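You operate a simulated robot arm through the tools that you are given. There is no shell and no other tool. Be economical: measure what you need, move in short steps, check, and stop when the job is done.

You run a simulated two-armed robot. Do the job below in one go: nothing can be reset, and whatever is moved stays where it is left.

## Task
Take the blue rag from the ply bench top and lay it out flat on the plank bench top.
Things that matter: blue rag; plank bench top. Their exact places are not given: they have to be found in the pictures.

The check looks at the end state, three seconds after you hand in, the way a careful person would. Anything else that was tipped, shoved, dropped, spilled or broken makes it a failure.

## Robot
Two 7-joint arms with two-finger parallel grippers on one trunk, on a base that drives. Base frame: it is fixed to the floor where the robot stands at the start and does not move with it; the origin is under the middle of the robot, x ahead of it, y to its left, z up. Readings come in mm, rad, newtons and seconds.
The left shoulder is at the start at [50, 165, 1055], the right one opposite. With the tool pointing down near the work surface each hand reaches from about 220 to 700 mm from the robot's upright axis, wherever it stands, measured 20 degrees to its own side. Places, roughly: plank bench top [1300, 2200, 800]. Payload 3.91 kg a hand.
The tool frame of a hand sits at the grasp point between the pads (the TCP): z along the fingers, y along the line on which they close. The tips reach 30 mm beyond it. The gripper opens to 110 mm. The fingers are 20 mm wide and 10 mm thick; the gripper's body (48 by 112 mm) begins 55 mm behind the TCP.
Orientation is that of the tool frame in the base frame, as a unit quaternion [w, x, y, z]. With the fingers straight down and closing along the base's y, the tool's x points along the base's -x, its y along +y and its z along -z.

## Interface
- The arms move only by the tool send_rows. It takes "left_plan", "right_plan" or both (then of equal length, played together; a hand with none holds still); each is a list of rows, each an object (a shift or turn left out is 0, a gripper value left out holds the last) with "travel": the shift along the base's x, y, z in cm, a list of three; "rotation": the turn, a rotation vector about the base's x, y, z in degrees, a list of three; "claw": the opening, from 0 (shut) to 1 (fully open). In form: [{"travel": [dx, dy, dz], "rotation": [ax, ay, az], "claw": claw}, ...]. A call has 1 to 8 rows; each row shifts and turns the commanded pose from where the row before left it. Each row takes 0.2 s and may step no farther than 50 mm and 0.15 rad from the row before; otherwise, or with a gripper value out of range, the whole call is refused. A pose out of reach is approached as far as the arm can. The call stops where the force on the tool passes 40 N (or 10 N more than at its start, if that is more) or the arm is blocked; 0.2 s more then pass. Each finger travels about 45 mm/s and halts on what it meets, pressing with about 37 N; the grip force reading is that of the motor and also rises with nothing between the fingers. The clock runs only during rows and for 0.2 s after the last one: add rows that do not move to give the fingers time. The reply holds the time, the measured pose of the TCP, the force on the tool along the base axes, the opening and the grip force, in the units named above and with some noise, with the torque about the TCP (base axes, N m) and any sound that the robot's microphone picked up.
- Cameras (640 x 400 px; columns grow to the right, rows downward): "scene" is now at [118.8, 0.6, 1224.4]; the picture's right is [0.03, -1.00, 0.00], its down [-0.59, -0.02, -0.81] and it looks along [0.81, 0.02, -0.59] (base axes); focal length 258 px, centre (320, 200). "left" rides on the left gripper at [72, -17, -103] in its tool frame; the picture's right is [0.23, 0.97, 0.00], its down [-0.76, 0.18, -0.62] and it looks along [-0.61, 0.14, 0.78] (tool axes); focal length 222 px, centre (320, 200). "right" rides on the right gripper at [73, 17, -103] in its tool frame; the picture's right is [-0.23, 0.97, 0.00], its down [-0.76, -0.18, -0.62] and it looks along [-0.61, -0.14, 0.78] (tool axes); focal length 222 px, centre (320, 200).
- camera(camera): a new picture of that camera. The clock stands still meanwhile.
- slide_trunk(by): slides the trunk up (or, below 0, down) by that many mm; the arms and the scene camera ride with it, the base frame stays. It gives what a move gives, with no picture.
- drive_base(legs): drives the robot by 1 to 6 legs, each [ahead, left, turn to the left] in mm, mm and rad, along the robot's own axes; the way and the turn of a leg run together, so that a leg with both is an arc; at most 1500 mm and 3.142 rad a leg. The arms and the cameras ride along, it lands a little off, and it stops where it bumps. It gives what a move gives.
- head_to(pan, tilt): turns the head with the scene camera to pan (to the left, within 1.396 rad either way) and tilt (down, from -0.506 to 1.204), counted from straight ahead of the robot. It gives what a move gives.
- pixel_to_xyz(camera, pixels): there is no depth. For up to 12 entries [column, row, z] of the newest picture of that camera ("zoom" is the newest enlarged one), the place [x, y] in the base frame at which the ray of that pixel passes the height z, good to about 3 mm. The clock stands still meanwhile.
- zoom(camera, box): a new picture of the part [left, top, right, bottom] of that camera's present view, enlarged. The clock stands still meanwhile.
- close_job(): hands the job in; it is judged then, once.

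Keep the steps short. Do not move on a guess: measure, check each grasp and each placing, and mend mistakes. In all there are 80 turns and 78 pictures (those below and enlarged ones count). Leave the grippers open and the arms clear of the work at the hand-in unless told otherwise, and finish with a single line.

The tools are called as a command line: name --argument value ..., lists and objects as JSON in quotes. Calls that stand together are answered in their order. send_rows: Moves the arms, as the interface text tells. Its arguments: {"type":"object","properties":{"left_plan":{"type":"array"},"right_plan":{"type":"array"}},"required":[]} The other tools are called the same way: slide_trunk (by) slides the trunk up or down; drive_base (legs) drives the base; head_to (pan, tilt) turns the head that bears the scene camera; camera (camera) takes a picture; pixel_to_xyz (camera, pixels) gives the place at which the rays of pixels pass given heights; zoom (camera, box) takes an enlarged picture of a part of a camera's view; close_job () hands the job in.

At the start:

```text
t: 0.0
left_position: [418.8, 202.6, 987.6]
left_ee_rot: [0.001, -0.001, 1.0, 0.0]
left_contact_force: [0.0, 0.0, 0.3]
left_ft_torque: [-0.03, 0.07, -0.05]
left_gripper_width: 109.9
left_grip_force: 0.1
right_position: [505.8, -192.2, 1014.7]
right_ee_rot: [0.0, 0.0, 1.0, 0.0]
right_contact_force: [-0.9, 0.3, 0.1]
right_ft_torque: [0.0, 0.01, -0.01]
right_gripper_width: 110.0
right_grip_force: 0.1
trunk travel left (down, up): [-275.0, 228.0]
robot x, y, heading: [-0.2, -3.3, -0.001]
head pan, tilt: [0.028, 0.632]
```

scene: 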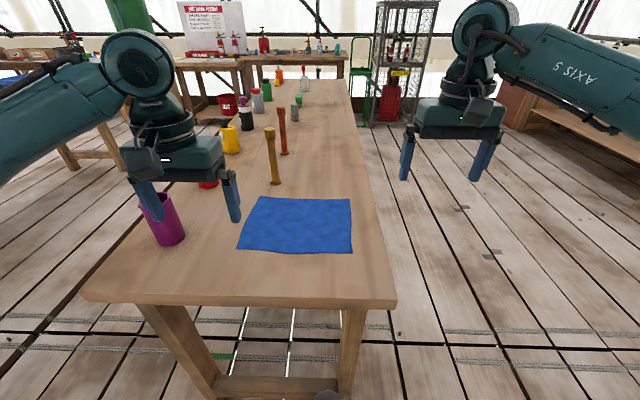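
right: 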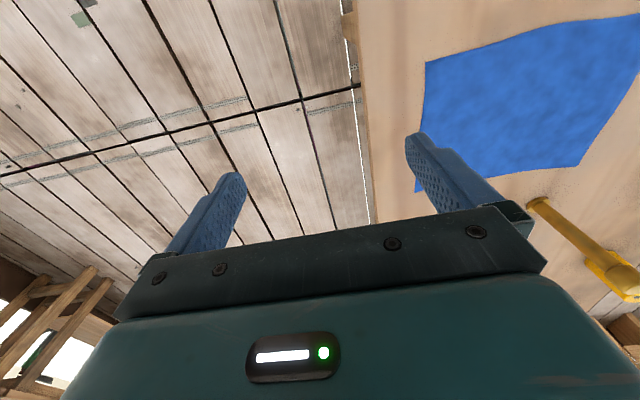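
left: 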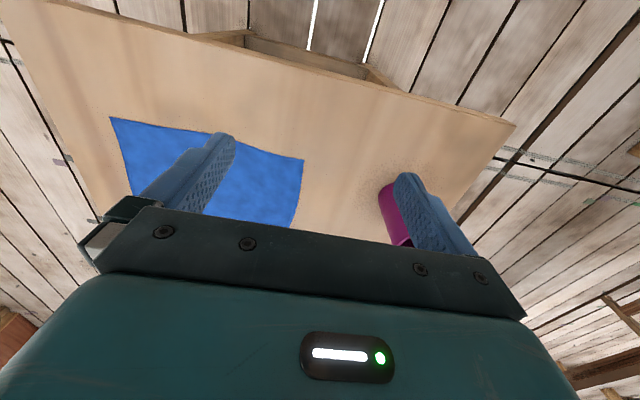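

I see the blue rag on the near bench, with corners at about (259,196), (351,199), (352,253) and (237,249). I don't know the bench height yet, so I'll compare rays from two cameras.

pixel_to_xyz --camera "scene" --pixels '[[351, 199, 750], [351, 199, 800], [352, 253, 750], [352, 253, 800], [237, 249, 750], [237, 249, 800], [259, 196, 750], [259, 196, 800], [396, 308, 750], [396, 308, 800], [83, 300, 750], [83, 300, 800]]'

pixel_to_xyz --camera "left" --pixels '[[110, 117, 750], [110, 117, 800], [304, 159, 750], [304, 159, 800], [292, 227, 750], [292, 227, 800], [514, 125, 750], [514, 125, 800]]'

pixel_to_xyz --camera "right" --pixels '[[425, 63, 750], [425, 63, 800], [415, 190, 750], [415, 190, 800], [578, 167, 750], [578, 167, 800]]'

```text
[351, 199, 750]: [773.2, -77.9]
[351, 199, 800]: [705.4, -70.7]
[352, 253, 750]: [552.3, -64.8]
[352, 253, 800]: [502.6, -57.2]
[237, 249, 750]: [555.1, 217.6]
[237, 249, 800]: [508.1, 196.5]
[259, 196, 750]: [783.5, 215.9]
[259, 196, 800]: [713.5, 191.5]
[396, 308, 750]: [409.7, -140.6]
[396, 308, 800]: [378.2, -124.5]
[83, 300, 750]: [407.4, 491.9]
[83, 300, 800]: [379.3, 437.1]
```

```text
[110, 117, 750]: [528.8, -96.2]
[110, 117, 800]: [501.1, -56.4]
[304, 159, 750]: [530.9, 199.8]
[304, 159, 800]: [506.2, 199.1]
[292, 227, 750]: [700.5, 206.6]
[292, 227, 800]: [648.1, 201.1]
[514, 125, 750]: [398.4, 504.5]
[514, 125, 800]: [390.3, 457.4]
```

```text
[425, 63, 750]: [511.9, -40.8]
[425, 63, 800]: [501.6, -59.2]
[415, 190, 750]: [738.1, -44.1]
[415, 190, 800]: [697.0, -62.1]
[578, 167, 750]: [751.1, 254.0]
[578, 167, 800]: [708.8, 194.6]
```

The right and left cameras agree with the scene camera at z≈800, so the bench top is at about 800. The rag spans x 502..712 and y -62..197. Next I'll look at the plank bench to the left.

head_to --pan 1.04 --tilt 0.3

camera --camera "scene"

```text
t: 1.3
left_position: [419.7, 200.8, 987.0]
left_ee_rot: [-0.001, 0.0, 1.0, 0.0]
left_contact_force: [0.3, 0.2, -0.1]
left_ft_torque: [0.05, 0.02, -0.01]
left_gripper_width: 110.5
left_grip_force: 0.0
right_position: [506.7, -192.8, 1013.7]
right_ee_rot: [-0.001, 0.001, 1.0, 0.0]
right_contact_force: [0.5, 0.4, 0.6]
right_ft_torque: [0.03, 0.02, 0.03]
right_gripper_width: 110.1
right_grip_force: 0.0
trunk travel left (down, up): [-275.0, 228.0]
robot x, y, heading: [2.0, 2.2, -0.007]
head pan, tilt: [1.04, 0.3]
```

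```text
74 pictures are left
```

scene: 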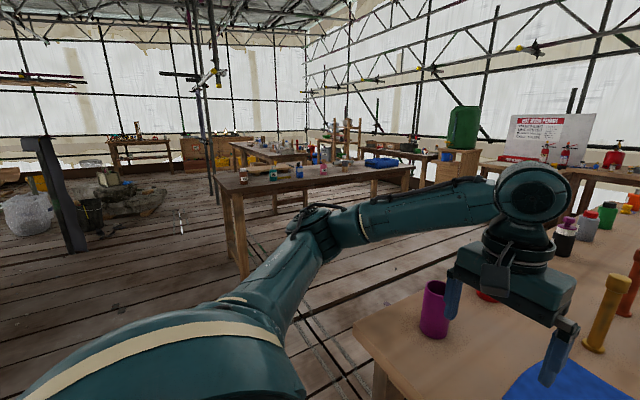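

zoom --camera "scene" --box '[200, 110, 460, 280]'

pixel_to_xyz --camera "scene" --pixels '[[215, 190, 800], [234, 194, 800], [410, 165, 800], [375, 160, 800], [325, 168, 800], [300, 177, 800], [272, 181, 800], [243, 184, 800]]'

```text
2.35 times, centred on (330, 195) of scene
```

zoom: 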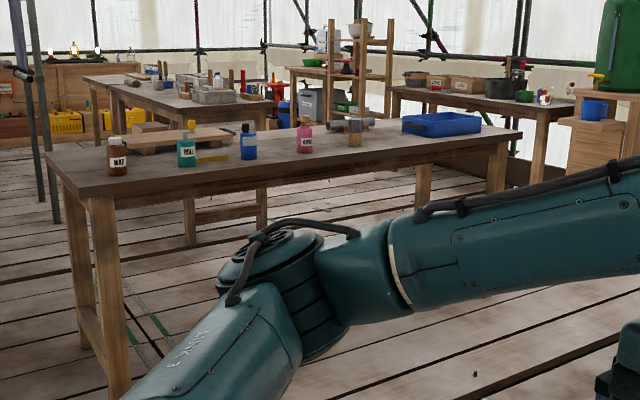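

```text
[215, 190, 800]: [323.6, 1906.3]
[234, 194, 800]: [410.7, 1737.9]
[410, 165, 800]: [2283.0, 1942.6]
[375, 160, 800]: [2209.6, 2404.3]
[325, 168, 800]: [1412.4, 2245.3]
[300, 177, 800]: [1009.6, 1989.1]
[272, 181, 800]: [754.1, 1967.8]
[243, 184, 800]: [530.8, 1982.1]
```

The plank bench runs roughly along x at y≈1750–2400, with clutter near its front edge. I'll survey it closely later. Now the head goes back to the rag. Both hands turn 90° so they close along x, across the rag's near edge, and move over the near corners while staying high.

head_to --pan 0.1 --tilt 0.8

send_rows --left_plan '[{"travel": [1, 0, 0], "rotation": [0, 0, 8.2], "claw": 0.5}, {"travel": [1, 0, 0], "rotation": [0, 0, 8.2]}, {"travel": [1, 0, 0], "rotation": [0, 0, 8.2]}, {"travel": [1, 0, 0], "rotation": [0, 0, 8.2]}, {"travel": [1, 0, 0], "rotation": [0, 0, 8.2]}, {"travel": [1, 0, 0], "rotation": [0, 0, 8.2]}, {"travel": [1, 0, 0], "rotation": [0, 0, 8.2]}, {"travel": [1, 0, 0], "rotation": [0, 0, 8.2]}]' --right_plan '[{"travel": [0, 1.5, -0.5], "rotation": [0, 0, 8.2], "claw": 0.5}, {"travel": [0, 1.5, -0.5], "rotation": [0, 0, 8.2]}, {"travel": [0, 1.5, -0.5], "rotation": [0, 0, 8.2]}, {"travel": [0, 1.5, -0.5], "rotation": [0, 0, 8.2]}, {"travel": [0, 1.5, -0.5], "rotation": [0, 0, 8.2]}, {"travel": [0, 1.5, -0.5], "rotation": [0, 0, 8.2]}, {"travel": [0, 1.5, 0], "rotation": [0, 0, 8.2]}, {"travel": [0, 1.5, 0], "rotation": [0, 0, 8.2]}]'

send_rows --left_plan '[{"rotation": [0, 0, 8.2]}, {"rotation": [0, 0, 8.1]}, {"rotation": [0, 0, 8.1]}, {}]' --right_plan '[{"travel": [0, 1.5, 0], "rotation": [0, 0, 8.2]}, {"travel": [0, 1, 0], "rotation": [0, 0, 8.1]}, {"travel": [0, 0, 0], "rotation": [0, 0, 8.1]}, {}]'

camera --camera "scene"

camera --camera "left"

camera --camera "right"

```text
t: 2.5
left_position: [419.6, 201.6, 987.9]
left_ee_rot: [0.0, 0.0, 1.0, 0.0]
left_contact_force: [-0.3, 0.0, 0.2]
left_ft_torque: [-0.03, 0.0, 0.02]
left_gripper_width: 109.9
left_grip_force: 0.0
right_position: [506.3, -191.0, 1013.3]
right_ee_rot: [0.0, 0.001, 1.0, 0.0]
right_contact_force: [-1.1, 0.5, -0.2]
right_ft_torque: [-0.01, 0.0, 0.05]
right_gripper_width: 110.1
right_grip_force: 0.0
trunk travel left (down, up): [-275.0, 228.0]
robot x, y, heading: [-1.0, -2.1, 0.001]
head pan, tilt: [0.099, 0.799]
```

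```text
t: 4.3
left_position: [500.0, 202.7, 987.5]
left_ee_rot: [0.0, -0.543, 0.84, 0.001]
left_contact_force: [0.3, -0.1, -0.8]
left_ft_torque: [0.02, -0.02, -0.01]
left_gripper_width: 54.9
left_grip_force: 0.0
right_position: [505.1, -96.4, 984.0]
right_ee_rot: [0.0, -0.437, 0.899, 0.0]
right_contact_force: [0.3, -0.4, 0.1]
right_ft_torque: [0.0, 0.01, 0.0]
right_gripper_width: 55.2
right_grip_force: 0.1
right hand out of reach, approached as far as the arm can: row 7, 8
trunk travel left (down, up): [-275.0, 228.0]
robot x, y, heading: [-0.1, -0.4, 0.002]
head pan, tilt: [0.099, 0.799]
```

```text
t: 5.3
left_position: [499.9, 202.0, 986.4]
left_ee_rot: [0.0, 0.708, -0.706, 0.001]
left_contact_force: [0.5, -0.5, 0.2]
left_ft_torque: [0.06, 0.03, 0.03]
left_gripper_width: 54.6
left_grip_force: 0.0
right_position: [505.1, -96.1, 983.2]
right_ee_rot: [0.0, -0.437, 0.9, 0.0]
right_contact_force: [-0.4, -0.9, 0.5]
right_ft_torque: [0.03, -0.01, -0.02]
right_gripper_width: 54.9
right_grip_force: 0.0
right hand out of reach, approached as far as the arm can: row 1, 2, 3
trunk travel left (down, up): [-275.0, 228.0]
robot x, y, heading: [2.8, -1.1, -0.0]
head pan, tilt: [0.099, 0.799]
```

```text
72 pictures are left
```

scene: 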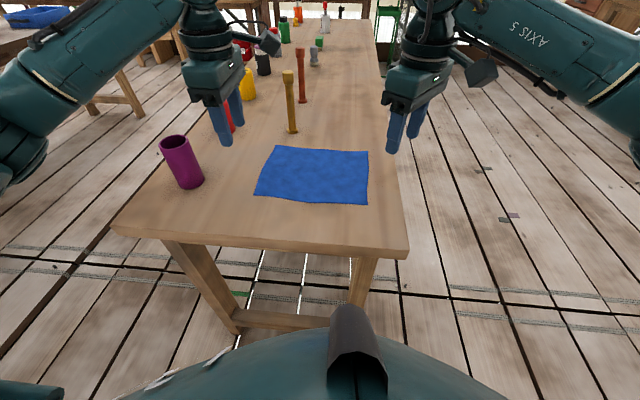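

```text
71 pictures are left
```

left: 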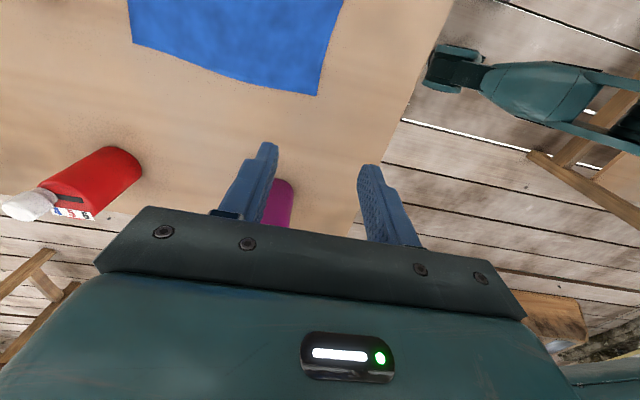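

```text
70 pictures are left
```

right: 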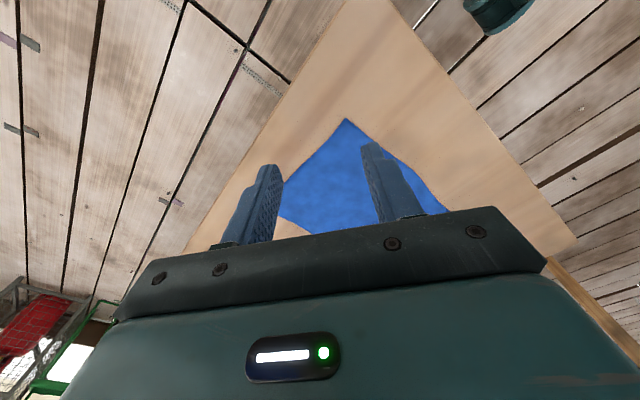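

The left hand made the turn. The right hand stopped at about 52°, apparently at a joint limit. I'll turn the right hand the other way, toward -90°, and read where its commanded pose ends up.

send_rows --right_plan '[{"rotation": [0, 0, -8.2]}, {"rotation": [0, 0, -8.2]}, {"rotation": [0, 0, -8.2]}, {"rotation": [0, 0, -8.2]}, {"rotation": [0, 0, -8.2]}, {"rotation": [0, 0, -8.2]}, {"rotation": [0, 0, -8.2]}, {"rotation": [0, 0, -8.2]}]'

send_rows --right_plan '[{"rotation": [0, 0, -8.2]}, {"rotation": [0, 0, -8.2]}, {"rotation": [0, 0, -8.2]}, {"rotation": [0, 0, -8.2]}, {"rotation": [0, 0, -8.2]}, {"rotation": [0, 0, -8.2]}, {"rotation": [0, 0, -8.2]}, {}]'

```text
t: 7.1
left_position: [499.7, 202.0, 987.9]
left_ee_rot: [-0.001, 0.709, -0.706, 0.001]
left_contact_force: [-0.7, 0.7, -0.2]
left_ft_torque: [0.0, 0.0, -0.01]
left_gripper_width: 55.0
left_grip_force: 0.1
right_position: [505.1, -96.0, 983.5]
right_ee_rot: [0.001, 0.121, 0.993, -0.001]
right_contact_force: [0.6, -0.2, 0.1]
right_ft_torque: [0.03, -0.04, 0.0]
right_gripper_width: 55.0
right_grip_force: 0.0
trunk travel left (down, up): [-275.0, 228.0]
robot x, y, heading: [0.9, 0.7, 0.001]
head pan, tilt: [0.099, 0.799]
```

```text
t: 8.9
left_position: [499.1, 200.3, 987.6]
left_ee_rot: [0.0, 0.708, -0.707, -0.001]
left_contact_force: [0.0, 0.3, -0.7]
left_ft_torque: [0.01, 0.04, -0.03]
left_gripper_width: 55.2
left_grip_force: 0.0
right_position: [505.2, -96.2, 984.4]
right_ee_rot: [0.001, 0.583, 0.813, 0.0]
right_contact_force: [0.9, -0.2, -0.5]
right_ft_torque: [0.02, 0.04, -0.02]
right_gripper_width: 54.9
right_grip_force: 0.0
trunk travel left (down, up): [-275.0, 228.0]
robot x, y, heading: [-0.3, 0.6, 0.001]
head pan, tilt: [0.099, 0.799]
```

The right hand is at -71°. I'll finish that turn and bring both hands over the corners (left y≈186, right y≈-46, x≈515), down to TCP z≈870.

send_rows --left_plan '[{"travel": [0.5, -0.5, -1.7]}, {"travel": [0.5, -0.5, -2]}, {"travel": [0.5, -0.5, -2]}, {"travel": [0, 0, -2]}, {"travel": [0, 0, -2]}, {"travel": [0, 0, -2]}, {}]' --right_plan '[{"travel": [0.5, 1.7, 0], "rotation": [0, 0, -6.2]}, {"travel": [0.5, 1.7, 0], "rotation": [0, 0, -6.2]}, {"travel": [0, 1.6, -2.4], "rotation": [0, 0, -6.2]}, {"travel": [0, 0, -3]}, {"travel": [0, 0, -3]}, {"travel": [0, 0, -3]}, {}]'

camera --camera "scene"

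camera --camera "left"

camera --camera "right"

```text
t: 10.5
left_position: [515.2, 187.0, 870.8]
left_ee_rot: [0.001, -0.707, 0.707, -0.001]
left_contact_force: [-0.3, -0.4, -0.4]
left_ft_torque: [-0.01, 0.01, -0.03]
left_gripper_width: 54.9
left_grip_force: 0.1
right_position: [515.4, -45.3, 871.6]
right_ee_rot: [0.0, 0.706, 0.708, 0.0]
right_contact_force: [0.4, -0.7, 0.5]
right_ft_torque: [-0.03, 0.0, -0.01]
right_gripper_width: 55.0
right_grip_force: 0.1
trunk travel left (down, up): [-275.0, 228.0]
robot x, y, heading: [-0.7, -2.4, -0.002]
head pan, tilt: [0.099, 0.799]
```

```text
69 pictures are left
```

scene: 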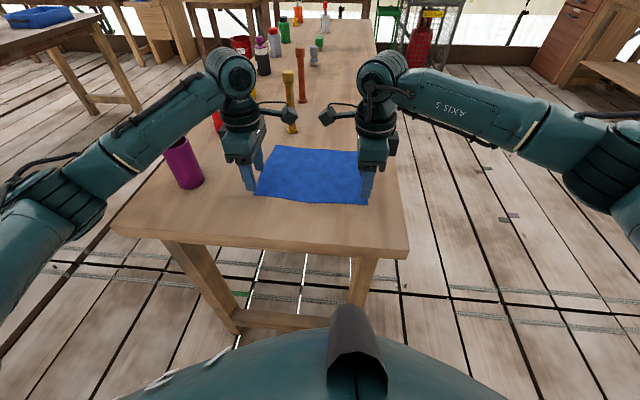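

```text
68 pictures are left
```

left: 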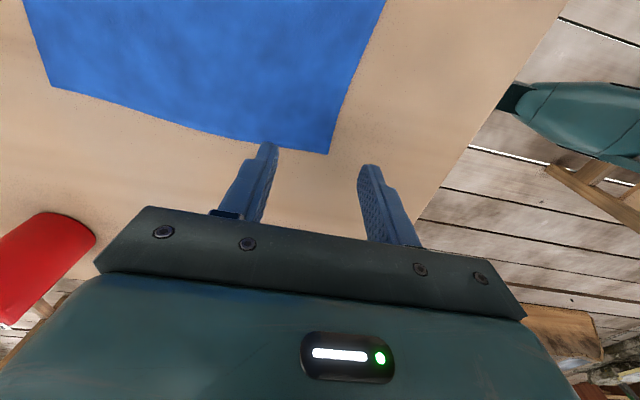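

```text
67 pictures are left
```

right: 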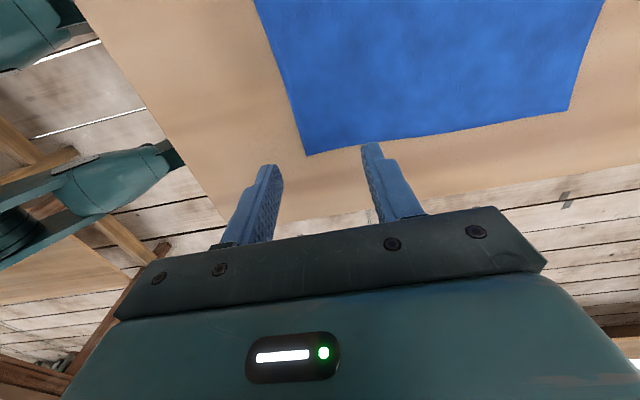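

I see the near-left corner in the left view at (328,153) and the near-right corner in the right view at (305,156). I'll measure both precisely.

pixel_to_xyz --camera "left" --pixels '[[328, 153, 800], [262, 142, 800], [200, 128, 800]]'

pixel_to_xyz --camera "right" --pixels '[[305, 156, 800], [375, 147, 800], [295, 120, 800]]'

```text
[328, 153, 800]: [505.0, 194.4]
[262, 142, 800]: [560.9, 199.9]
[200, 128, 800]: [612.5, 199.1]
```

```text
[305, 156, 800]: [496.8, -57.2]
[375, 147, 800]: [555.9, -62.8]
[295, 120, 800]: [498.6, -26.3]
```

The corners are at left (505,194) and right (497,-57). I'll make a small correction and descend to just above contact (TCP≈834).

send_rows --left_plan '[{"travel": [0, -0.5, -1.5]}, {"travel": [0, 0, -1.4]}, {"travel": [0, 0, -0.6]}, {"travel": [0, 0, -0.2]}, {}]' --right_plan '[{"travel": [-0.7, 0.0, -1.5]}, {"travel": [0, 0, -1.4]}, {"travel": [0, 0, -0.6]}, {"travel": [0, 0, -0.2]}, {}]'

send_rows --left_plan '[{"travel": [0, 0, -0.2]}, {"travel": [0, 0, -0.1]}, {}]' --right_plan '[{"travel": [0, 0, -0.2]}, {"travel": [0, 0, -0.1]}, {}]'

```text
t: 11.7
left_position: [513.9, 182.0, 833.6]
left_ee_rot: [0.0, 0.708, -0.706, 0.0]
left_contact_force: [-0.2, -0.1, 0.1]
left_ft_torque: [0.01, 0.01, -0.01]
left_gripper_width: 55.0
left_grip_force: 0.0
right_position: [506.8, -45.6, 834.5]
right_ee_rot: [0.0, 0.706, 0.708, 0.001]
right_contact_force: [-0.1, 0.4, -0.4]
right_ft_torque: [0.01, 0.04, -0.02]
right_gripper_width: 55.1
right_grip_force: 0.1
trunk travel left (down, up): [-275.0, 228.0]
robot x, y, heading: [-2.0, 1.2, 0.004]
head pan, tilt: [0.099, 0.799]
```

```text
t: 12.5
left_position: [514.8, 181.4, 831.5]
left_ee_rot: [-0.001, 0.708, -0.706, 0.001]
left_contact_force: [0.1, 1.1, 6.4]
left_ft_torque: [0.05, -0.2, 0.06]
left_gripper_width: 54.9
left_grip_force: 0.1
right_position: [506.5, -45.9, 832.4]
right_ee_rot: [0.001, 0.706, 0.708, 0.0]
right_contact_force: [1.1, -0.5, 4.0]
right_ft_torque: [0.02, -0.17, -0.04]
right_gripper_width: 55.4
right_grip_force: 0.2
trunk travel left (down, up): [-275.0, 228.0]
robot x, y, heading: [-0.6, -0.9, -0.0]
head pan, tilt: [0.099, 0.799]
```

Both tips touch with light pressure, 6 N and 4 N. I'll press a touch more and close.

send_rows --left_plan '[{"travel": [0, 0, -0.05], "claw": 0.4}, {"claw": 0.3}, {"claw": 0.2}, {"claw": 0.1}, {"claw": 0}, {}, {}, {}]' --right_plan '[{"travel": [0, 0, -0.1], "claw": 0.4}, {"claw": 0.3}, {"claw": 0.2}, {"claw": 0.1}, {"claw": 0}, {}, {}, {}]'

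camera --camera "left"

camera --camera "right"

```text
t: 14.3
left_position: [514.1, 181.9, 832.3]
left_ee_rot: [-0.002, 0.708, -0.707, 0.001]
left_contact_force: [1.2, -0.1, 14.7]
left_ft_torque: [-0.06, -0.07, -0.01]
left_gripper_width: 0.1
left_grip_force: 36.9
right_position: [506.6, -45.6, 830.5]
right_ee_rot: [0.001, 0.706, 0.708, 0.001]
right_contact_force: [2.3, 2.3, 15.2]
right_ft_torque: [0.08, -0.13, -0.04]
right_gripper_width: 0.1
right_grip_force: 36.5
trunk travel left (down, up): [-275.0, 228.0]
robot x, y, heading: [2.8, 0.1, 0.005]
head pan, tilt: [0.099, 0.799]
```

```text
66 pictures are left
```

left: 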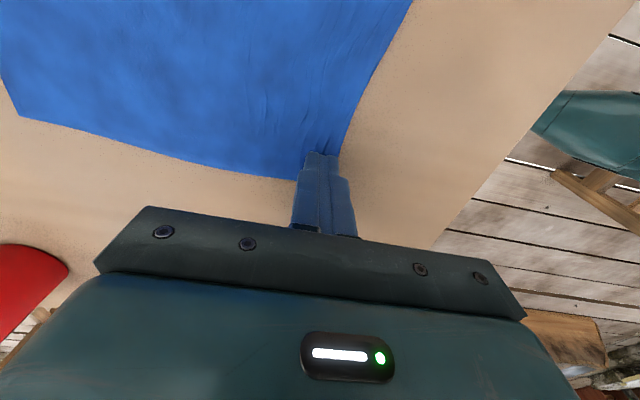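

```text
65 pictures are left
```

right: 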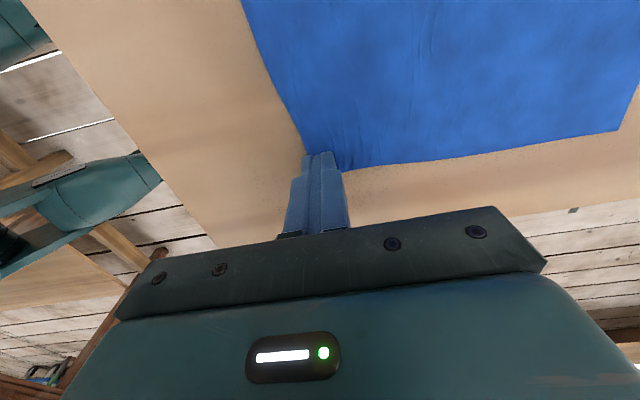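

Wrinkles run into both finger pairs, so the corners look caught. I'll lift both 60 mm and check.

send_rows --left_plan '[{"travel": [0, 0, 1]}, {"travel": [0, 0, 1]}, {"travel": [0, 0, 1]}, {"travel": [0, 0, 1]}, {"travel": [0, 0, 1]}, {"travel": [0, 0, 1]}, {}]' --right_plan '[{"travel": [0, 0, 1]}, {"travel": [0, 0, 1]}, {"travel": [0, 0, 1]}, {"travel": [0, 0, 1]}, {"travel": [0, 0, 1]}, {"travel": [0, 0, 1]}, {}]'

camera --camera "scene"

camera --camera "left"

camera --camera "right"

```text
t: 15.9
left_position: [513.5, 179.8, 890.6]
left_ee_rot: [-0.001, 0.708, -0.707, 0.0]
left_contact_force: [0.5, -0.8, -0.9]
left_ft_torque: [-0.01, 0.02, 0.0]
left_gripper_width: 0.0
left_grip_force: 36.8
right_position: [507.2, -45.6, 889.1]
right_ee_rot: [0.0, 0.706, 0.708, 0.0]
right_contact_force: [-0.4, 0.7, 0.2]
right_ft_torque: [0.0, 0.02, -0.01]
right_gripper_width: 0.0
right_grip_force: 37.1
trunk travel left (down, up): [-275.0, 228.0]
robot x, y, heading: [-0.3, 2.8, -0.002]
head pan, tilt: [0.099, 0.799]
```

```text
64 pictures are left
```

scene: 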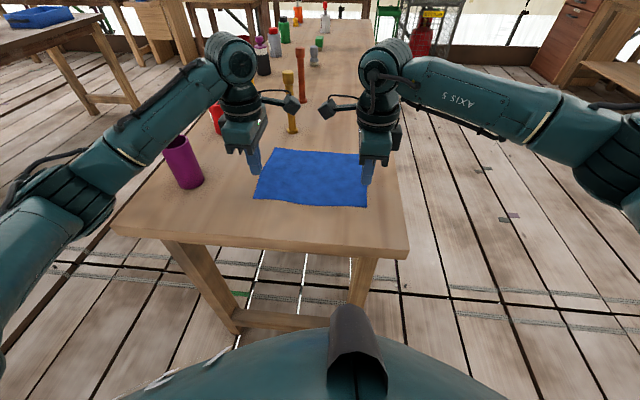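

```text
63 pictures are left
```

left: 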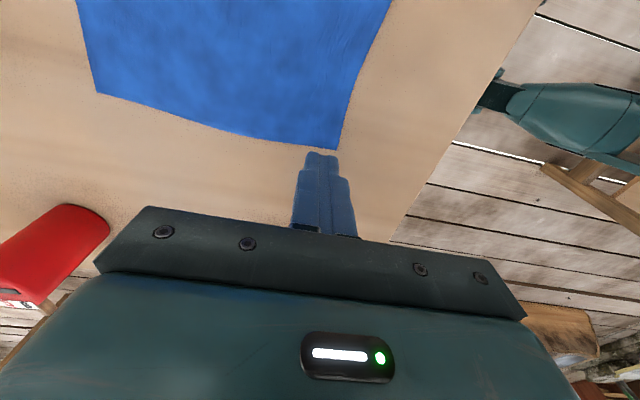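

```text
62 pictures are left
```

right: 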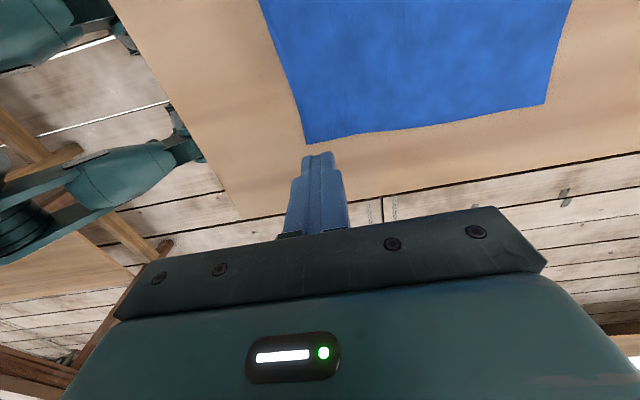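

The fingers slipped off because the rag edge was only dragged. I'll re-measure the corners at (337,150) and (306,144). Then I'll retry with both fingers on the cloth, a smaller opening and a firmer press, so a ridge is pinched.

pixel_to_xyz --camera "left" --pixels '[[337, 150, 800], [98, 93, 800]]'

pixel_to_xyz --camera "right" --pixels '[[306, 144, 800], [545, 103, 800]]'

send_rows --left_plan '[{"claw": 0.3}, {}, {}]' --right_plan '[{"claw": 0.3}, {}, {}]'

```text
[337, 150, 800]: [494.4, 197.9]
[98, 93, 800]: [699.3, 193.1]
```

```text
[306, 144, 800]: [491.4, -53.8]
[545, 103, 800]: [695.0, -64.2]
```

```text
t: 16.7
left_position: [513.8, 181.4, 890.0]
left_ee_rot: [0.0, 0.708, -0.706, 0.0]
left_contact_force: [1.6, -0.6, 0.2]
left_ft_torque: [-0.02, 0.02, -0.01]
left_gripper_width: 32.8
left_grip_force: 0.1
right_position: [506.2, -44.3, 889.0]
right_ee_rot: [0.001, 0.706, 0.709, 0.0]
right_contact_force: [0.2, -0.5, -0.2]
right_ft_torque: [0.01, 0.0, 0.03]
right_gripper_width: 32.8
right_grip_force: 0.1
trunk travel left (down, up): [-275.0, 228.0]
robot x, y, heading: [-0.9, 1.3, 0.004]
head pan, tilt: [0.099, 0.799]
```

send_rows --left_plan '[{"travel": [0.8, 0, -2]}, {"travel": [0, 0, -2]}, {"travel": [0, 0, -1]}, {"travel": [0, 0, -0.5]}, {"travel": [0, 0, -0.3]}, {"travel": [0, 0, -0.3]}, {}]' --right_plan '[{"travel": [1.3, 0, -2]}, {"travel": [0, 0, -2]}, {"travel": [0, 0, -1]}, {"travel": [0, 0, -0.5]}, {"travel": [0, 0, -0.3]}, {"travel": [0, 0, -0.3]}, {}]'

```text
t: 18.3
left_position: [521.4, 180.4, 832.2]
left_ee_rot: [-0.002, 0.708, -0.707, 0.001]
left_contact_force: [2.2, 1.0, 8.5]
left_ft_torque: [-0.01, 0.01, 0.0]
left_gripper_width: 32.5
left_grip_force: 0.1
right_position: [520.6, -45.3, 832.5]
right_ee_rot: [0.002, 0.706, 0.708, 0.002]
right_contact_force: [1.6, -2.6, 13.7]
right_ft_torque: [-0.09, 0.1, 0.01]
right_gripper_width: 33.0
right_grip_force: 0.1
trunk travel left (down, up): [-275.0, 228.0]
robot x, y, heading: [0.0, -4.1, 0.001]
head pan, tilt: [0.099, 0.799]
```

Contact on both, at 8 N and 14 N. I'll press about 2 mm more and close gradually.

send_rows --left_plan '[{"travel": [0, 0, -0.2]}, {"claw": 0.2}, {"claw": 0.1}, {"claw": 0}, {}, {}]' --right_plan '[{"travel": [0, 0, -0.1]}, {"claw": 0.2}, {"claw": 0.1}, {"claw": 0}, {}, {}]'

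camera --camera "left"

camera --camera "right"

```text
t: 19.7
left_position: [520.3, 181.1, 830.5]
left_ee_rot: [-0.002, 0.707, -0.707, 0.004]
left_contact_force: [-2.5, -1.6, 28.1]
left_ft_torque: [-0.06, 0.12, -0.02]
left_gripper_width: 0.0
left_grip_force: 36.6
right_position: [518.0, -44.6, 832.3]
right_ee_rot: [0.002, 0.706, 0.708, 0.003]
right_contact_force: [-1.1, 3.9, 20.2]
right_ft_torque: [0.06, 0.04, -0.01]
right_gripper_width: 0.0
right_grip_force: 37.4
trunk travel left (down, up): [-275.0, 228.0]
robot x, y, heading: [-0.5, 1.0, 0.002]
head pan, tilt: [0.099, 0.799]
```

```text
61 pictures are left
```

left: 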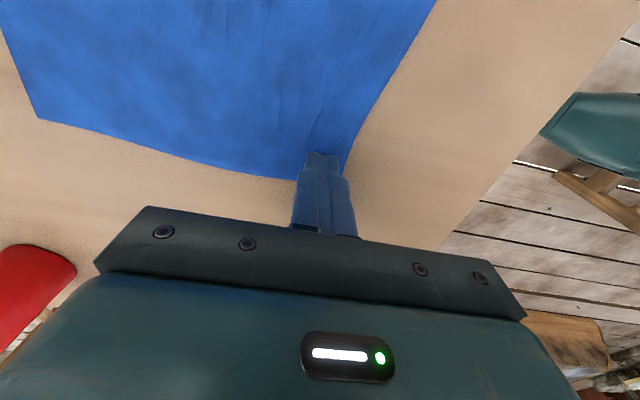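

```text
60 pictures are left
```

right: 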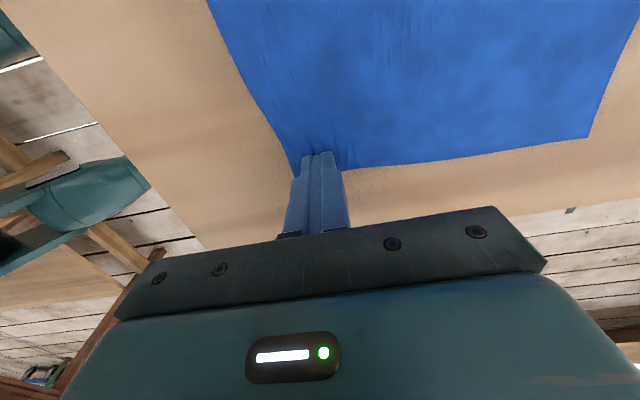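

send_rows --left_plan '[{"travel": [0, 0, 1]}, {"travel": [0, 0, 1]}, {"travel": [0, 0, 1]}, {"travel": [0, 0, 1]}, {}]' --right_plan '[{"travel": [0, 0, 1]}, {"travel": [0, 0, 1]}, {"travel": [0, 0, 1]}, {"travel": [0, 0, 1]}, {}]'

camera --camera "left"

camera --camera "right"

```text
t: 20.9
left_position: [523.4, 182.7, 866.7]
left_ee_rot: [-0.001, 0.707, -0.707, 0.0]
left_contact_force: [0.4, 0.6, -0.3]
left_ft_torque: [-0.01, -0.04, -0.01]
left_gripper_width: 0.0
left_grip_force: 36.9
right_position: [520.8, -46.3, 868.4]
right_ee_rot: [0.001, 0.706, 0.708, -0.001]
right_contact_force: [-0.8, -0.7, 1.0]
right_ft_torque: [0.0, -0.04, -0.02]
right_gripper_width: 0.2
right_grip_force: 37.9
trunk travel left (down, up): [-275.0, 228.0]
robot x, y, heading: [-1.6, -1.3, -0.001]
head pan, tilt: [0.099, 0.799]
```

```text
59 pictures are left
```

left: 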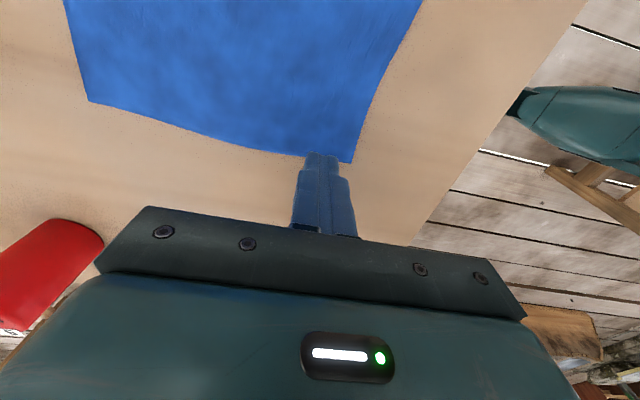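

```text
58 pictures are left
```

right: 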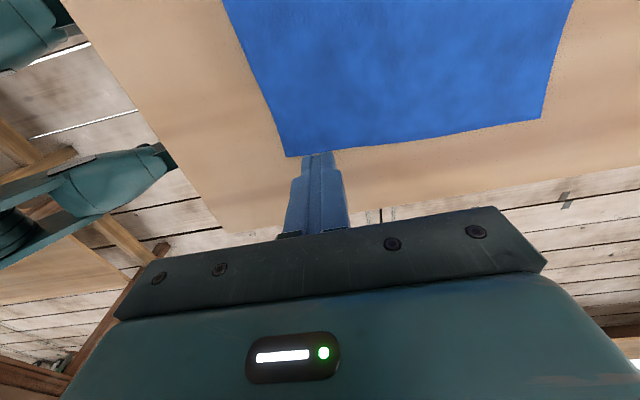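

Both slipped again: the rag is thin and compresses over a short gap instead of buckling. I'll try a wide pinch with the left hand only, with a ~95 mm opening, both fingers on the cloth, and a moderate press.

send_rows --left_plan '[{"travel": [1, 0, 0], "claw": 0.87}, {"travel": [1, 0, 0]}, {"travel": [1, 0, 0]}, {"travel": [0, 0, -1]}, {"travel": [0, 0, -1]}, {"travel": [0, 0, -1]}, {"travel": [0, 0, -0.6]}, {}]'

camera --camera "left"

```text
t: 22.7
left_position: [552.7, 182.2, 832.1]
left_ee_rot: [0.0, -0.707, 0.707, 0.0]
left_contact_force: [0.4, 0.4, 1.2]
left_ft_torque: [-0.02, 0.01, 0.02]
left_gripper_width: 95.5
left_grip_force: 0.0
right_position: [520.6, -45.1, 869.0]
right_ee_rot: [0.0, 0.706, 0.708, 0.0]
right_contact_force: [-0.2, -0.5, 0.1]
right_ft_torque: [0.01, 0.0, 0.0]
right_gripper_width: 0.0
right_grip_force: 36.6
trunk travel left (down, up): [-275.0, 228.0]
robot x, y, heading: [-0.6, 1.0, 0.004]
head pan, tilt: [0.099, 0.799]
```

```text
57 pictures are left
```

left: 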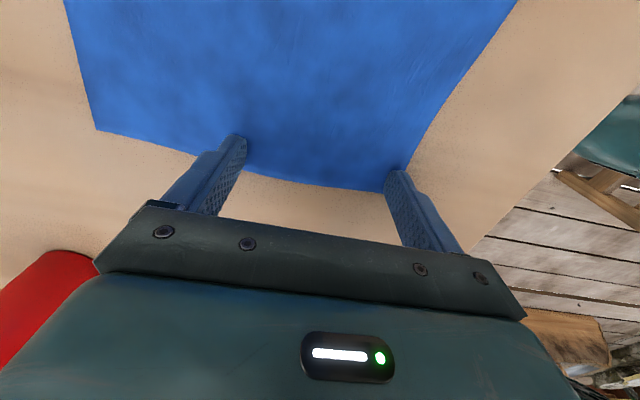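

The left edge bows inward, so the fingers are right on it. I'll shift 15 mm inward (-y), press and close.

send_rows --left_plan '[{"travel": [0, 0, 0.8]}, {"travel": [0.5, -1.5, 0]}, {"travel": [0, 0, -0.8]}, {"travel": [0, 0, -0.3]}, {"claw": 0.6}, {"claw": 0.4}, {"claw": 0.2}, {"claw": 0.1}]'

camera --camera "left"

```text
t: 24.5
left_position: [556.3, 165.6, 831.7]
left_ee_rot: [0.002, -0.707, 0.707, -0.003]
left_contact_force: [-7.0, 0.5, 28.1]
left_ft_torque: [0.01, 0.4, 0.0]
left_gripper_width: 16.7
left_grip_force: 10.1
right_position: [518.7, -46.5, 870.4]
right_ee_rot: [0.001, 0.705, 0.709, 0.001]
right_contact_force: [-0.7, -0.1, -0.2]
right_ft_torque: [-0.03, 0.0, 0.01]
right_gripper_width: 0.0
right_grip_force: 36.3
trunk travel left (down, up): [-275.0, 228.0]
robot x, y, heading: [2.8, 0.5, 0.004]
head pan, tilt: [0.099, 0.799]
```

```text
56 pictures are left
```

left: 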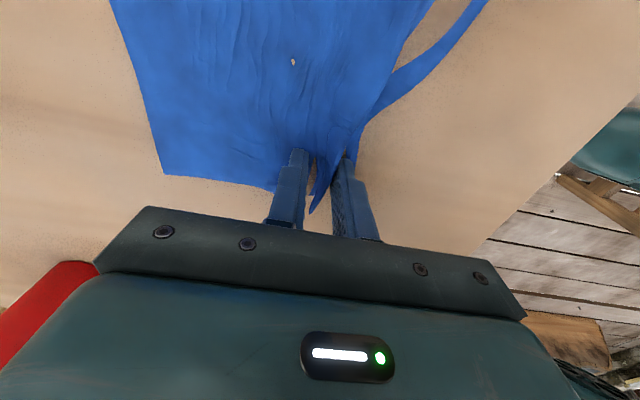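

Now it buckles, with a fold standing between the fingers and the near strip curled over. I'll close fully and lift a little.

send_rows --left_plan '[{"claw": 0}, {}, {}, {"travel": [0, 0, 1]}, {"travel": [0, 0, 1]}, {"travel": [0, 0, 1]}, {"travel": [0, 0, 1]}, {}]'

camera --camera "left"

camera --camera "scene"

```text
t: 26.3
left_position: [556.8, 167.1, 867.5]
left_ee_rot: [0.0, 0.708, -0.706, 0.0]
left_contact_force: [-1.4, 0.0, -0.1]
left_ft_torque: [-0.02, 0.0, -0.02]
left_gripper_width: 2.6
left_grip_force: 37.1
right_position: [520.3, -44.5, 868.4]
right_ee_rot: [0.0, 0.706, 0.708, 0.001]
right_contact_force: [-0.1, -0.2, -0.6]
right_ft_torque: [-0.02, -0.02, -0.02]
right_gripper_width: 0.0
right_grip_force: 37.1
trunk travel left (down, up): [-275.0, 228.0]
robot x, y, heading: [0.7, 0.5, -0.002]
head pan, tilt: [0.099, 0.799]
```

```text
55 pictures are left
```

left: 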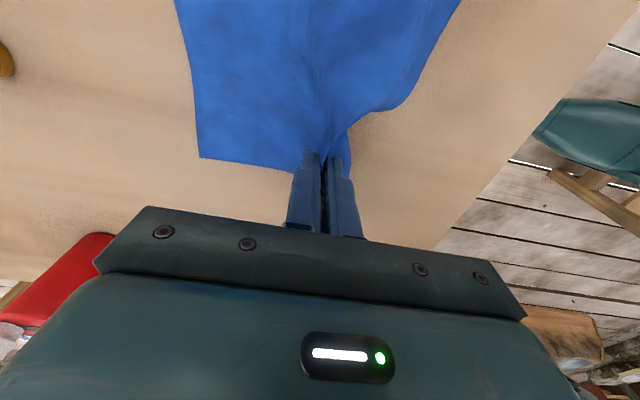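

```text
54 pictures are left
```

scene: 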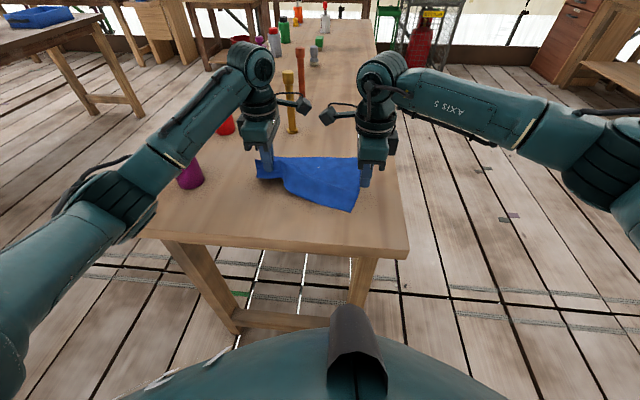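

The left hand holds the rag (opening 2.6 mm, cloth visibly lifted). I'll raise it to let the rag hang and move the right hand aside, so a second point can be taken in the air.

send_rows --left_plan '[{"travel": [0, 0, 3]}, {"travel": [0, 0, 4]}, {"travel": [0, 0, 4]}, {"travel": [-1, -1, 4]}, {"travel": [-1, -1, 4]}, {"travel": [-1, -1, 4]}, {"travel": [-1, -1, 3]}, {}]' --right_plan '[{"travel": [0, -2, 3]}, {"travel": [0, -3, 3], "claw": 0.6}, {"travel": [0, -3, 3]}, {"travel": [0, -3, 3]}, {"travel": [0, -3, 3]}, {"travel": [0, -2, 0]}, {"travel": [0, 0, 0]}, {}]'

head_to --pan 0.1 --tilt 0.5

camera --camera "scene"

camera --camera "right"

camera --camera "left"

```text
t: 28.1
left_position: [517.7, 128.0, 1128.6]
left_ee_rot: [0.001, 0.708, -0.706, 0.0]
left_contact_force: [0.8, 0.5, -0.6]
left_ft_torque: [0.03, 0.04, 0.01]
left_gripper_width: 2.8
left_grip_force: 37.1
right_position: [519.1, -204.3, 1014.0]
right_ee_rot: [0.0, 0.706, 0.708, 0.0]
right_contact_force: [0.0, 0.1, 0.0]
right_ft_torque: [0.01, -0.03, 0.02]
right_gripper_width: 66.0
right_grip_force: 0.0
trunk travel left (down, up): [-275.0, 228.0]
robot x, y, heading: [0.5, 1.9, -0.0]
head pan, tilt: [0.099, 0.799]
```

```text
t: 28.9
left_position: [517.7, 127.0, 1129.1]
left_ee_rot: [0.0, 0.708, -0.706, 0.0]
left_contact_force: [1.1, -0.7, -0.8]
left_ft_torque: [0.01, 0.01, -0.01]
left_gripper_width: 2.4
left_grip_force: 36.7
right_position: [520.4, -204.0, 1014.3]
right_ee_rot: [0.0, 0.706, 0.708, 0.0]
right_contact_force: [0.7, -0.4, 0.7]
right_ft_torque: [0.01, 0.01, 0.01]
right_gripper_width: 66.0
right_grip_force: 0.1
trunk travel left (down, up): [-275.0, 228.0]
robot x, y, heading: [2.6, -3.7, -0.003]
head pan, tilt: [0.099, 0.499]
```

```text
53 pictures are left
```

scene: 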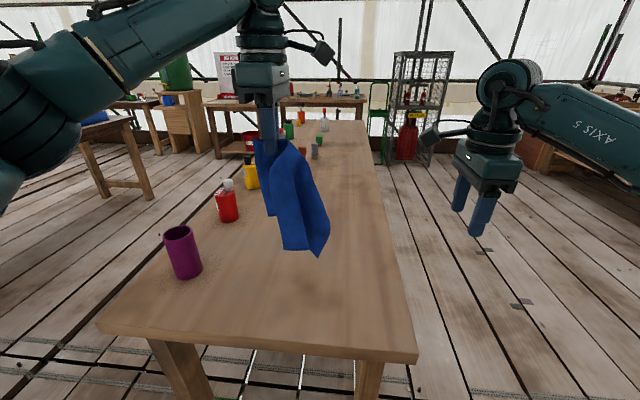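

```text
52 pictures are left
```

right: 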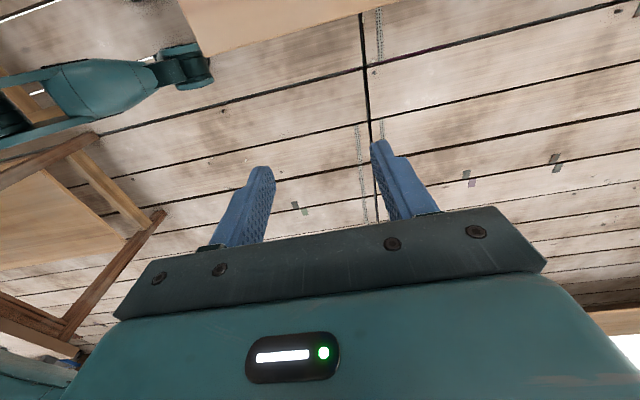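

```text
51 pictures are left
```

left: 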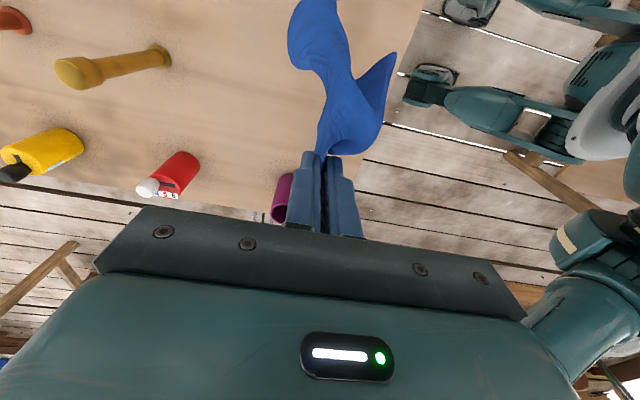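

zoom --camera "scene" --box '[220, 60, 380, 270]'

```text
1.90 times, centred on (300, 165) of scene
```

zoom: 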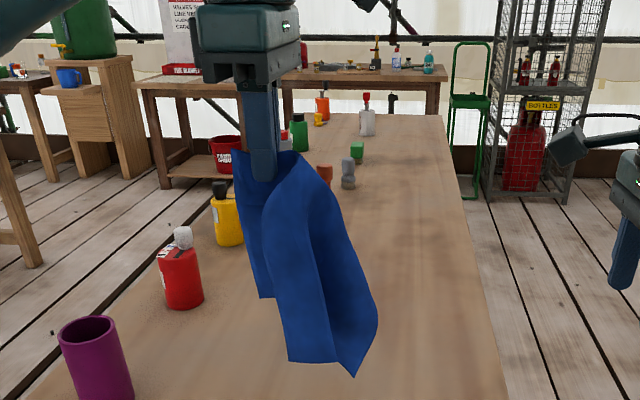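

The rag hangs in two lobes. The bigger, rear lobe contains the original far-left corner, about 140 mm below the grip. I'll turn the left wrist further so that this free edge faces the robot and the right hand can take the corner from the front.

send_rows --left_plan '[{"travel": [0, -0.5, 0], "rotation": [0, 0, 8.2]}, {"travel": [0, -0.5, 0], "rotation": [0, 0, 8.2]}, {"travel": [0, -0.5, 0], "rotation": [0, 0, 8.2]}, {"travel": [0, -0.5, 0], "rotation": [0, 0, 8.2]}, {"travel": [0, -0.5, 0], "rotation": [0, 0, 8.2]}, {"travel": [0, -0.5, 0], "rotation": [0, 0, 8.2]}, {"travel": [0, -0.5, 0], "rotation": [0, 0, 8.2]}, {"travel": [0, -0.5, 0], "rotation": [0, 0, 8.2]}]'

camera --camera "scene"

```text
t: 30.7
left_position: [546.0, 106.1, 1144.3]
left_ee_rot: [0.0, 0.965, -0.26, 0.0]
left_contact_force: [0.2, 0.7, -0.3]
left_ft_torque: [0.0, -0.01, -0.01]
left_gripper_width: 2.4
left_grip_force: 37.3
left hand out of reach, approached as far as the arm can: row 7, 8
right_position: [518.2, -205.8, 1014.2]
right_ee_rot: [0.001, 0.706, 0.708, 0.001]
right_contact_force: [0.3, 0.4, 0.1]
right_ft_torque: [0.01, -0.02, -0.01]
right_gripper_width: 66.2
right_grip_force: 0.0
trunk travel left (down, up): [-275.0, 228.0]
robot x, y, heading: [-1.6, 0.8, -0.003]
head pan, tilt: [0.099, 0.499]
```

```text
49 pictures are left
```

scene: 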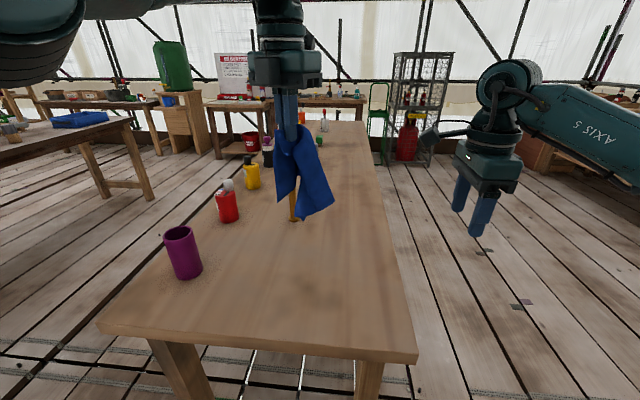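

zoom --camera "scene" --box '[240, 90, 370, 230]'

```text
2.86 times, centred on (305, 160) of scene
```

zoom: 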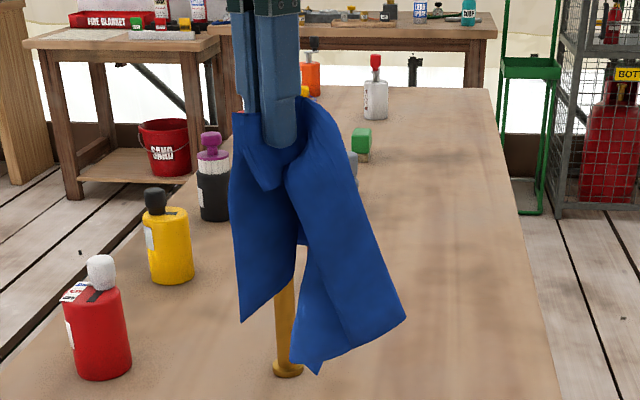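

Now the corner I want shows at zoom (240,320), about 140 mm below the fingertips. I'll check its position for plausible heights.

pixel_to_xyz --camera "zoom" --pixels '[[240, 320, 970], [240, 320, 985], [240, 320, 1000], [262, 145, 1114], [400, 315, 970], [400, 315, 990], [315, 370, 950], [232, 200, 1060]]'

camera --camera "left"

```text
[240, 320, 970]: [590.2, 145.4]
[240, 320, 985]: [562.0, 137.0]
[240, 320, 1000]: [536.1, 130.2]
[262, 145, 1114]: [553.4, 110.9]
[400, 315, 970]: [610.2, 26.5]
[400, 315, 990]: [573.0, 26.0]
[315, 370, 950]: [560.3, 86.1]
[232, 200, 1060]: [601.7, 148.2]
```

```text
47 pictures are left
```

left: 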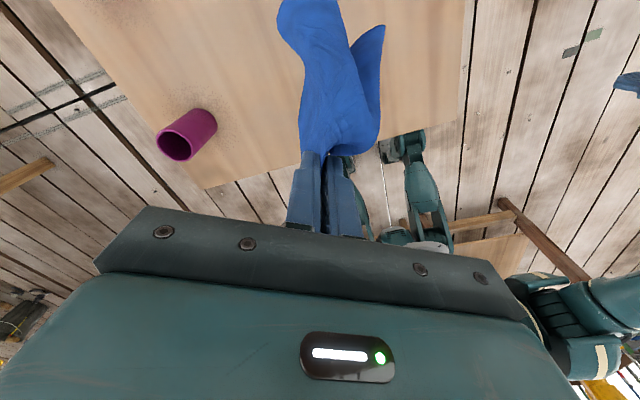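

pixel_to_xyz --camera "left" --pixels '[[279, 12, 970], [279, 12, 985], [279, 12, 1000], [384, 27, 970], [384, 27, 990], [384, 27, 1010]]'

```text
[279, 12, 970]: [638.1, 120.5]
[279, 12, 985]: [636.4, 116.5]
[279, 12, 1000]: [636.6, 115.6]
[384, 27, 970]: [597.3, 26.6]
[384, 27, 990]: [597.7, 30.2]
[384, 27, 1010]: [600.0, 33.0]
```

By triangulation, the wanted corner is at roughly (508,123,1015) and faces the robot. I'll back the right hand off, yaw it back to neutral, then pitch the fingers forward.

send_rows --right_plan '[{"travel": [-2, 0, 0], "rotation": [0, 0, 8.2], "claw": 0.6}, {"travel": [-2, 0, 0], "rotation": [0, 0, 8.2]}, {"travel": [-2, 0, 0], "rotation": [0, 0, 8.2]}, {"travel": [-2, 0, 0], "rotation": [0, 0, 8.2]}, {"travel": [-2, 0, 0], "rotation": [0, 0, 8.2]}, {"travel": [-2, 0, 0], "rotation": [0, 0, 8.2]}, {"travel": [0, 0, 0], "rotation": [0, 0, 8.2]}, {"travel": [0, 0, 0], "rotation": [0, 0, 8.2]}]'

send_rows --right_plan '[{"rotation": [0, 0, 8.2]}, {"rotation": [0, 0, 8.2]}, {"rotation": [0, 0, 8.2]}, {"rotation": [0, -8.2, 0]}, {"rotation": [0, -8.2, 0]}, {"rotation": [0, -8.2, 0]}, {"rotation": [0, -8.2, 0]}, {"rotation": [0, -8.2, 0]}]'

send_rows --right_plan '[{"rotation": [0, -8.2, 0]}, {"rotation": [0, -8.2, 0]}, {"rotation": [0, -8.2, 0]}, {"rotation": [0, -8.2, 0]}]'

camera --camera "scene"

camera --camera "right"

```text
t: 32.5
left_position: [546.5, 105.8, 1142.5]
left_ee_rot: [0.001, 0.965, -0.261, -0.001]
left_contact_force: [-0.1, 0.9, 0.0]
left_ft_torque: [-0.04, 0.01, -0.04]
left_gripper_width: 2.6
left_grip_force: 36.8
right_position: [401.2, -207.2, 1016.5]
right_ee_rot: [0.0, 0.207, 0.978, -0.001]
right_contact_force: [0.0, 0.3, -0.4]
right_ft_torque: [-0.02, -0.01, 0.01]
right_gripper_width: 66.1
right_grip_force: 0.1
trunk travel left (down, up): [-275.0, 228.0]
robot x, y, heading: [4.1, 0.2, 0.006]
head pan, tilt: [0.099, 0.499]
```

```text
t: 34.3
left_position: [548.2, 105.6, 1142.2]
left_ee_rot: [0.0, 0.965, -0.261, -0.002]
left_contact_force: [0.1, 2.2, 0.0]
left_ft_torque: [0.0, 0.0, -0.02]
left_gripper_width: 2.5
left_grip_force: 36.5
right_position: [399.5, -206.5, 1018.0]
right_ee_rot: [0.352, -0.002, 0.936, -0.001]
right_contact_force: [0.4, -0.1, 0.5]
right_ft_torque: [0.02, 0.02, 0.03]
right_gripper_width: 66.0
right_grip_force: 0.2
trunk travel left (down, up): [-275.0, 228.0]
robot x, y, heading: [2.9, 0.1, 0.001]
head pan, tilt: [0.099, 0.499]
```

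```text
t: 35.3
left_position: [547.6, 107.1, 1143.9]
left_ee_rot: [0.001, 0.965, -0.261, 0.0]
left_contact_force: [0.3, 0.2, -0.1]
left_ft_torque: [0.02, -0.01, -0.05]
left_gripper_width: 2.4
left_grip_force: 36.9
right_position: [456.5, -198.3, 1033.9]
right_ee_rot: [0.601, -0.003, 0.799, -0.002]
right_contact_force: [0.9, -1.0, 1.5]
right_ft_torque: [0.01, 0.0, -0.02]
right_gripper_width: 65.7
right_grip_force: 0.0
right hand out of reach, approached as far as the arm can: row 2, 3, 4
trunk travel left (down, up): [-275.0, 228.0]
robot x, y, heading: [2.2, -1.9, -0.001]
head pan, tilt: [0.099, 0.499]
```

```text
46 pictures are left
```

scene: 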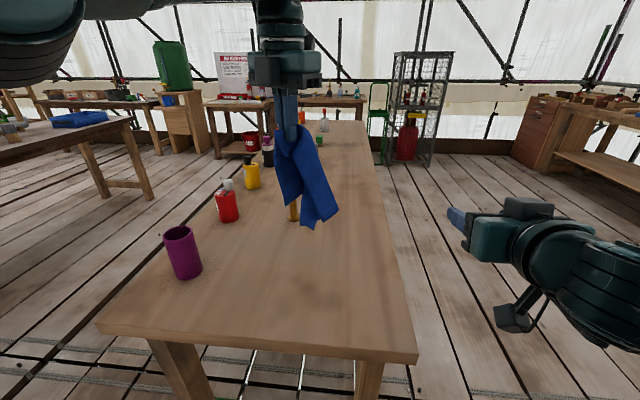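

```text
45 pictures are left
```

right: 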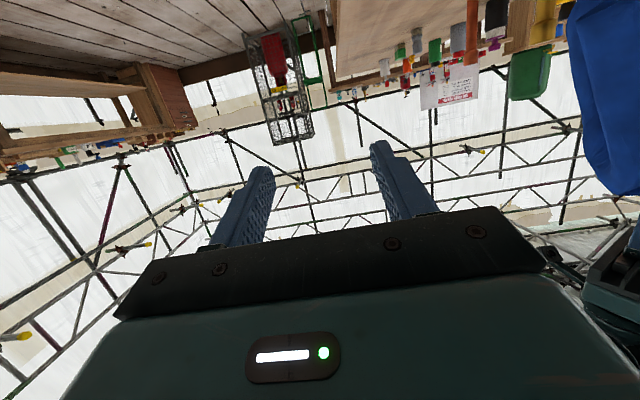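

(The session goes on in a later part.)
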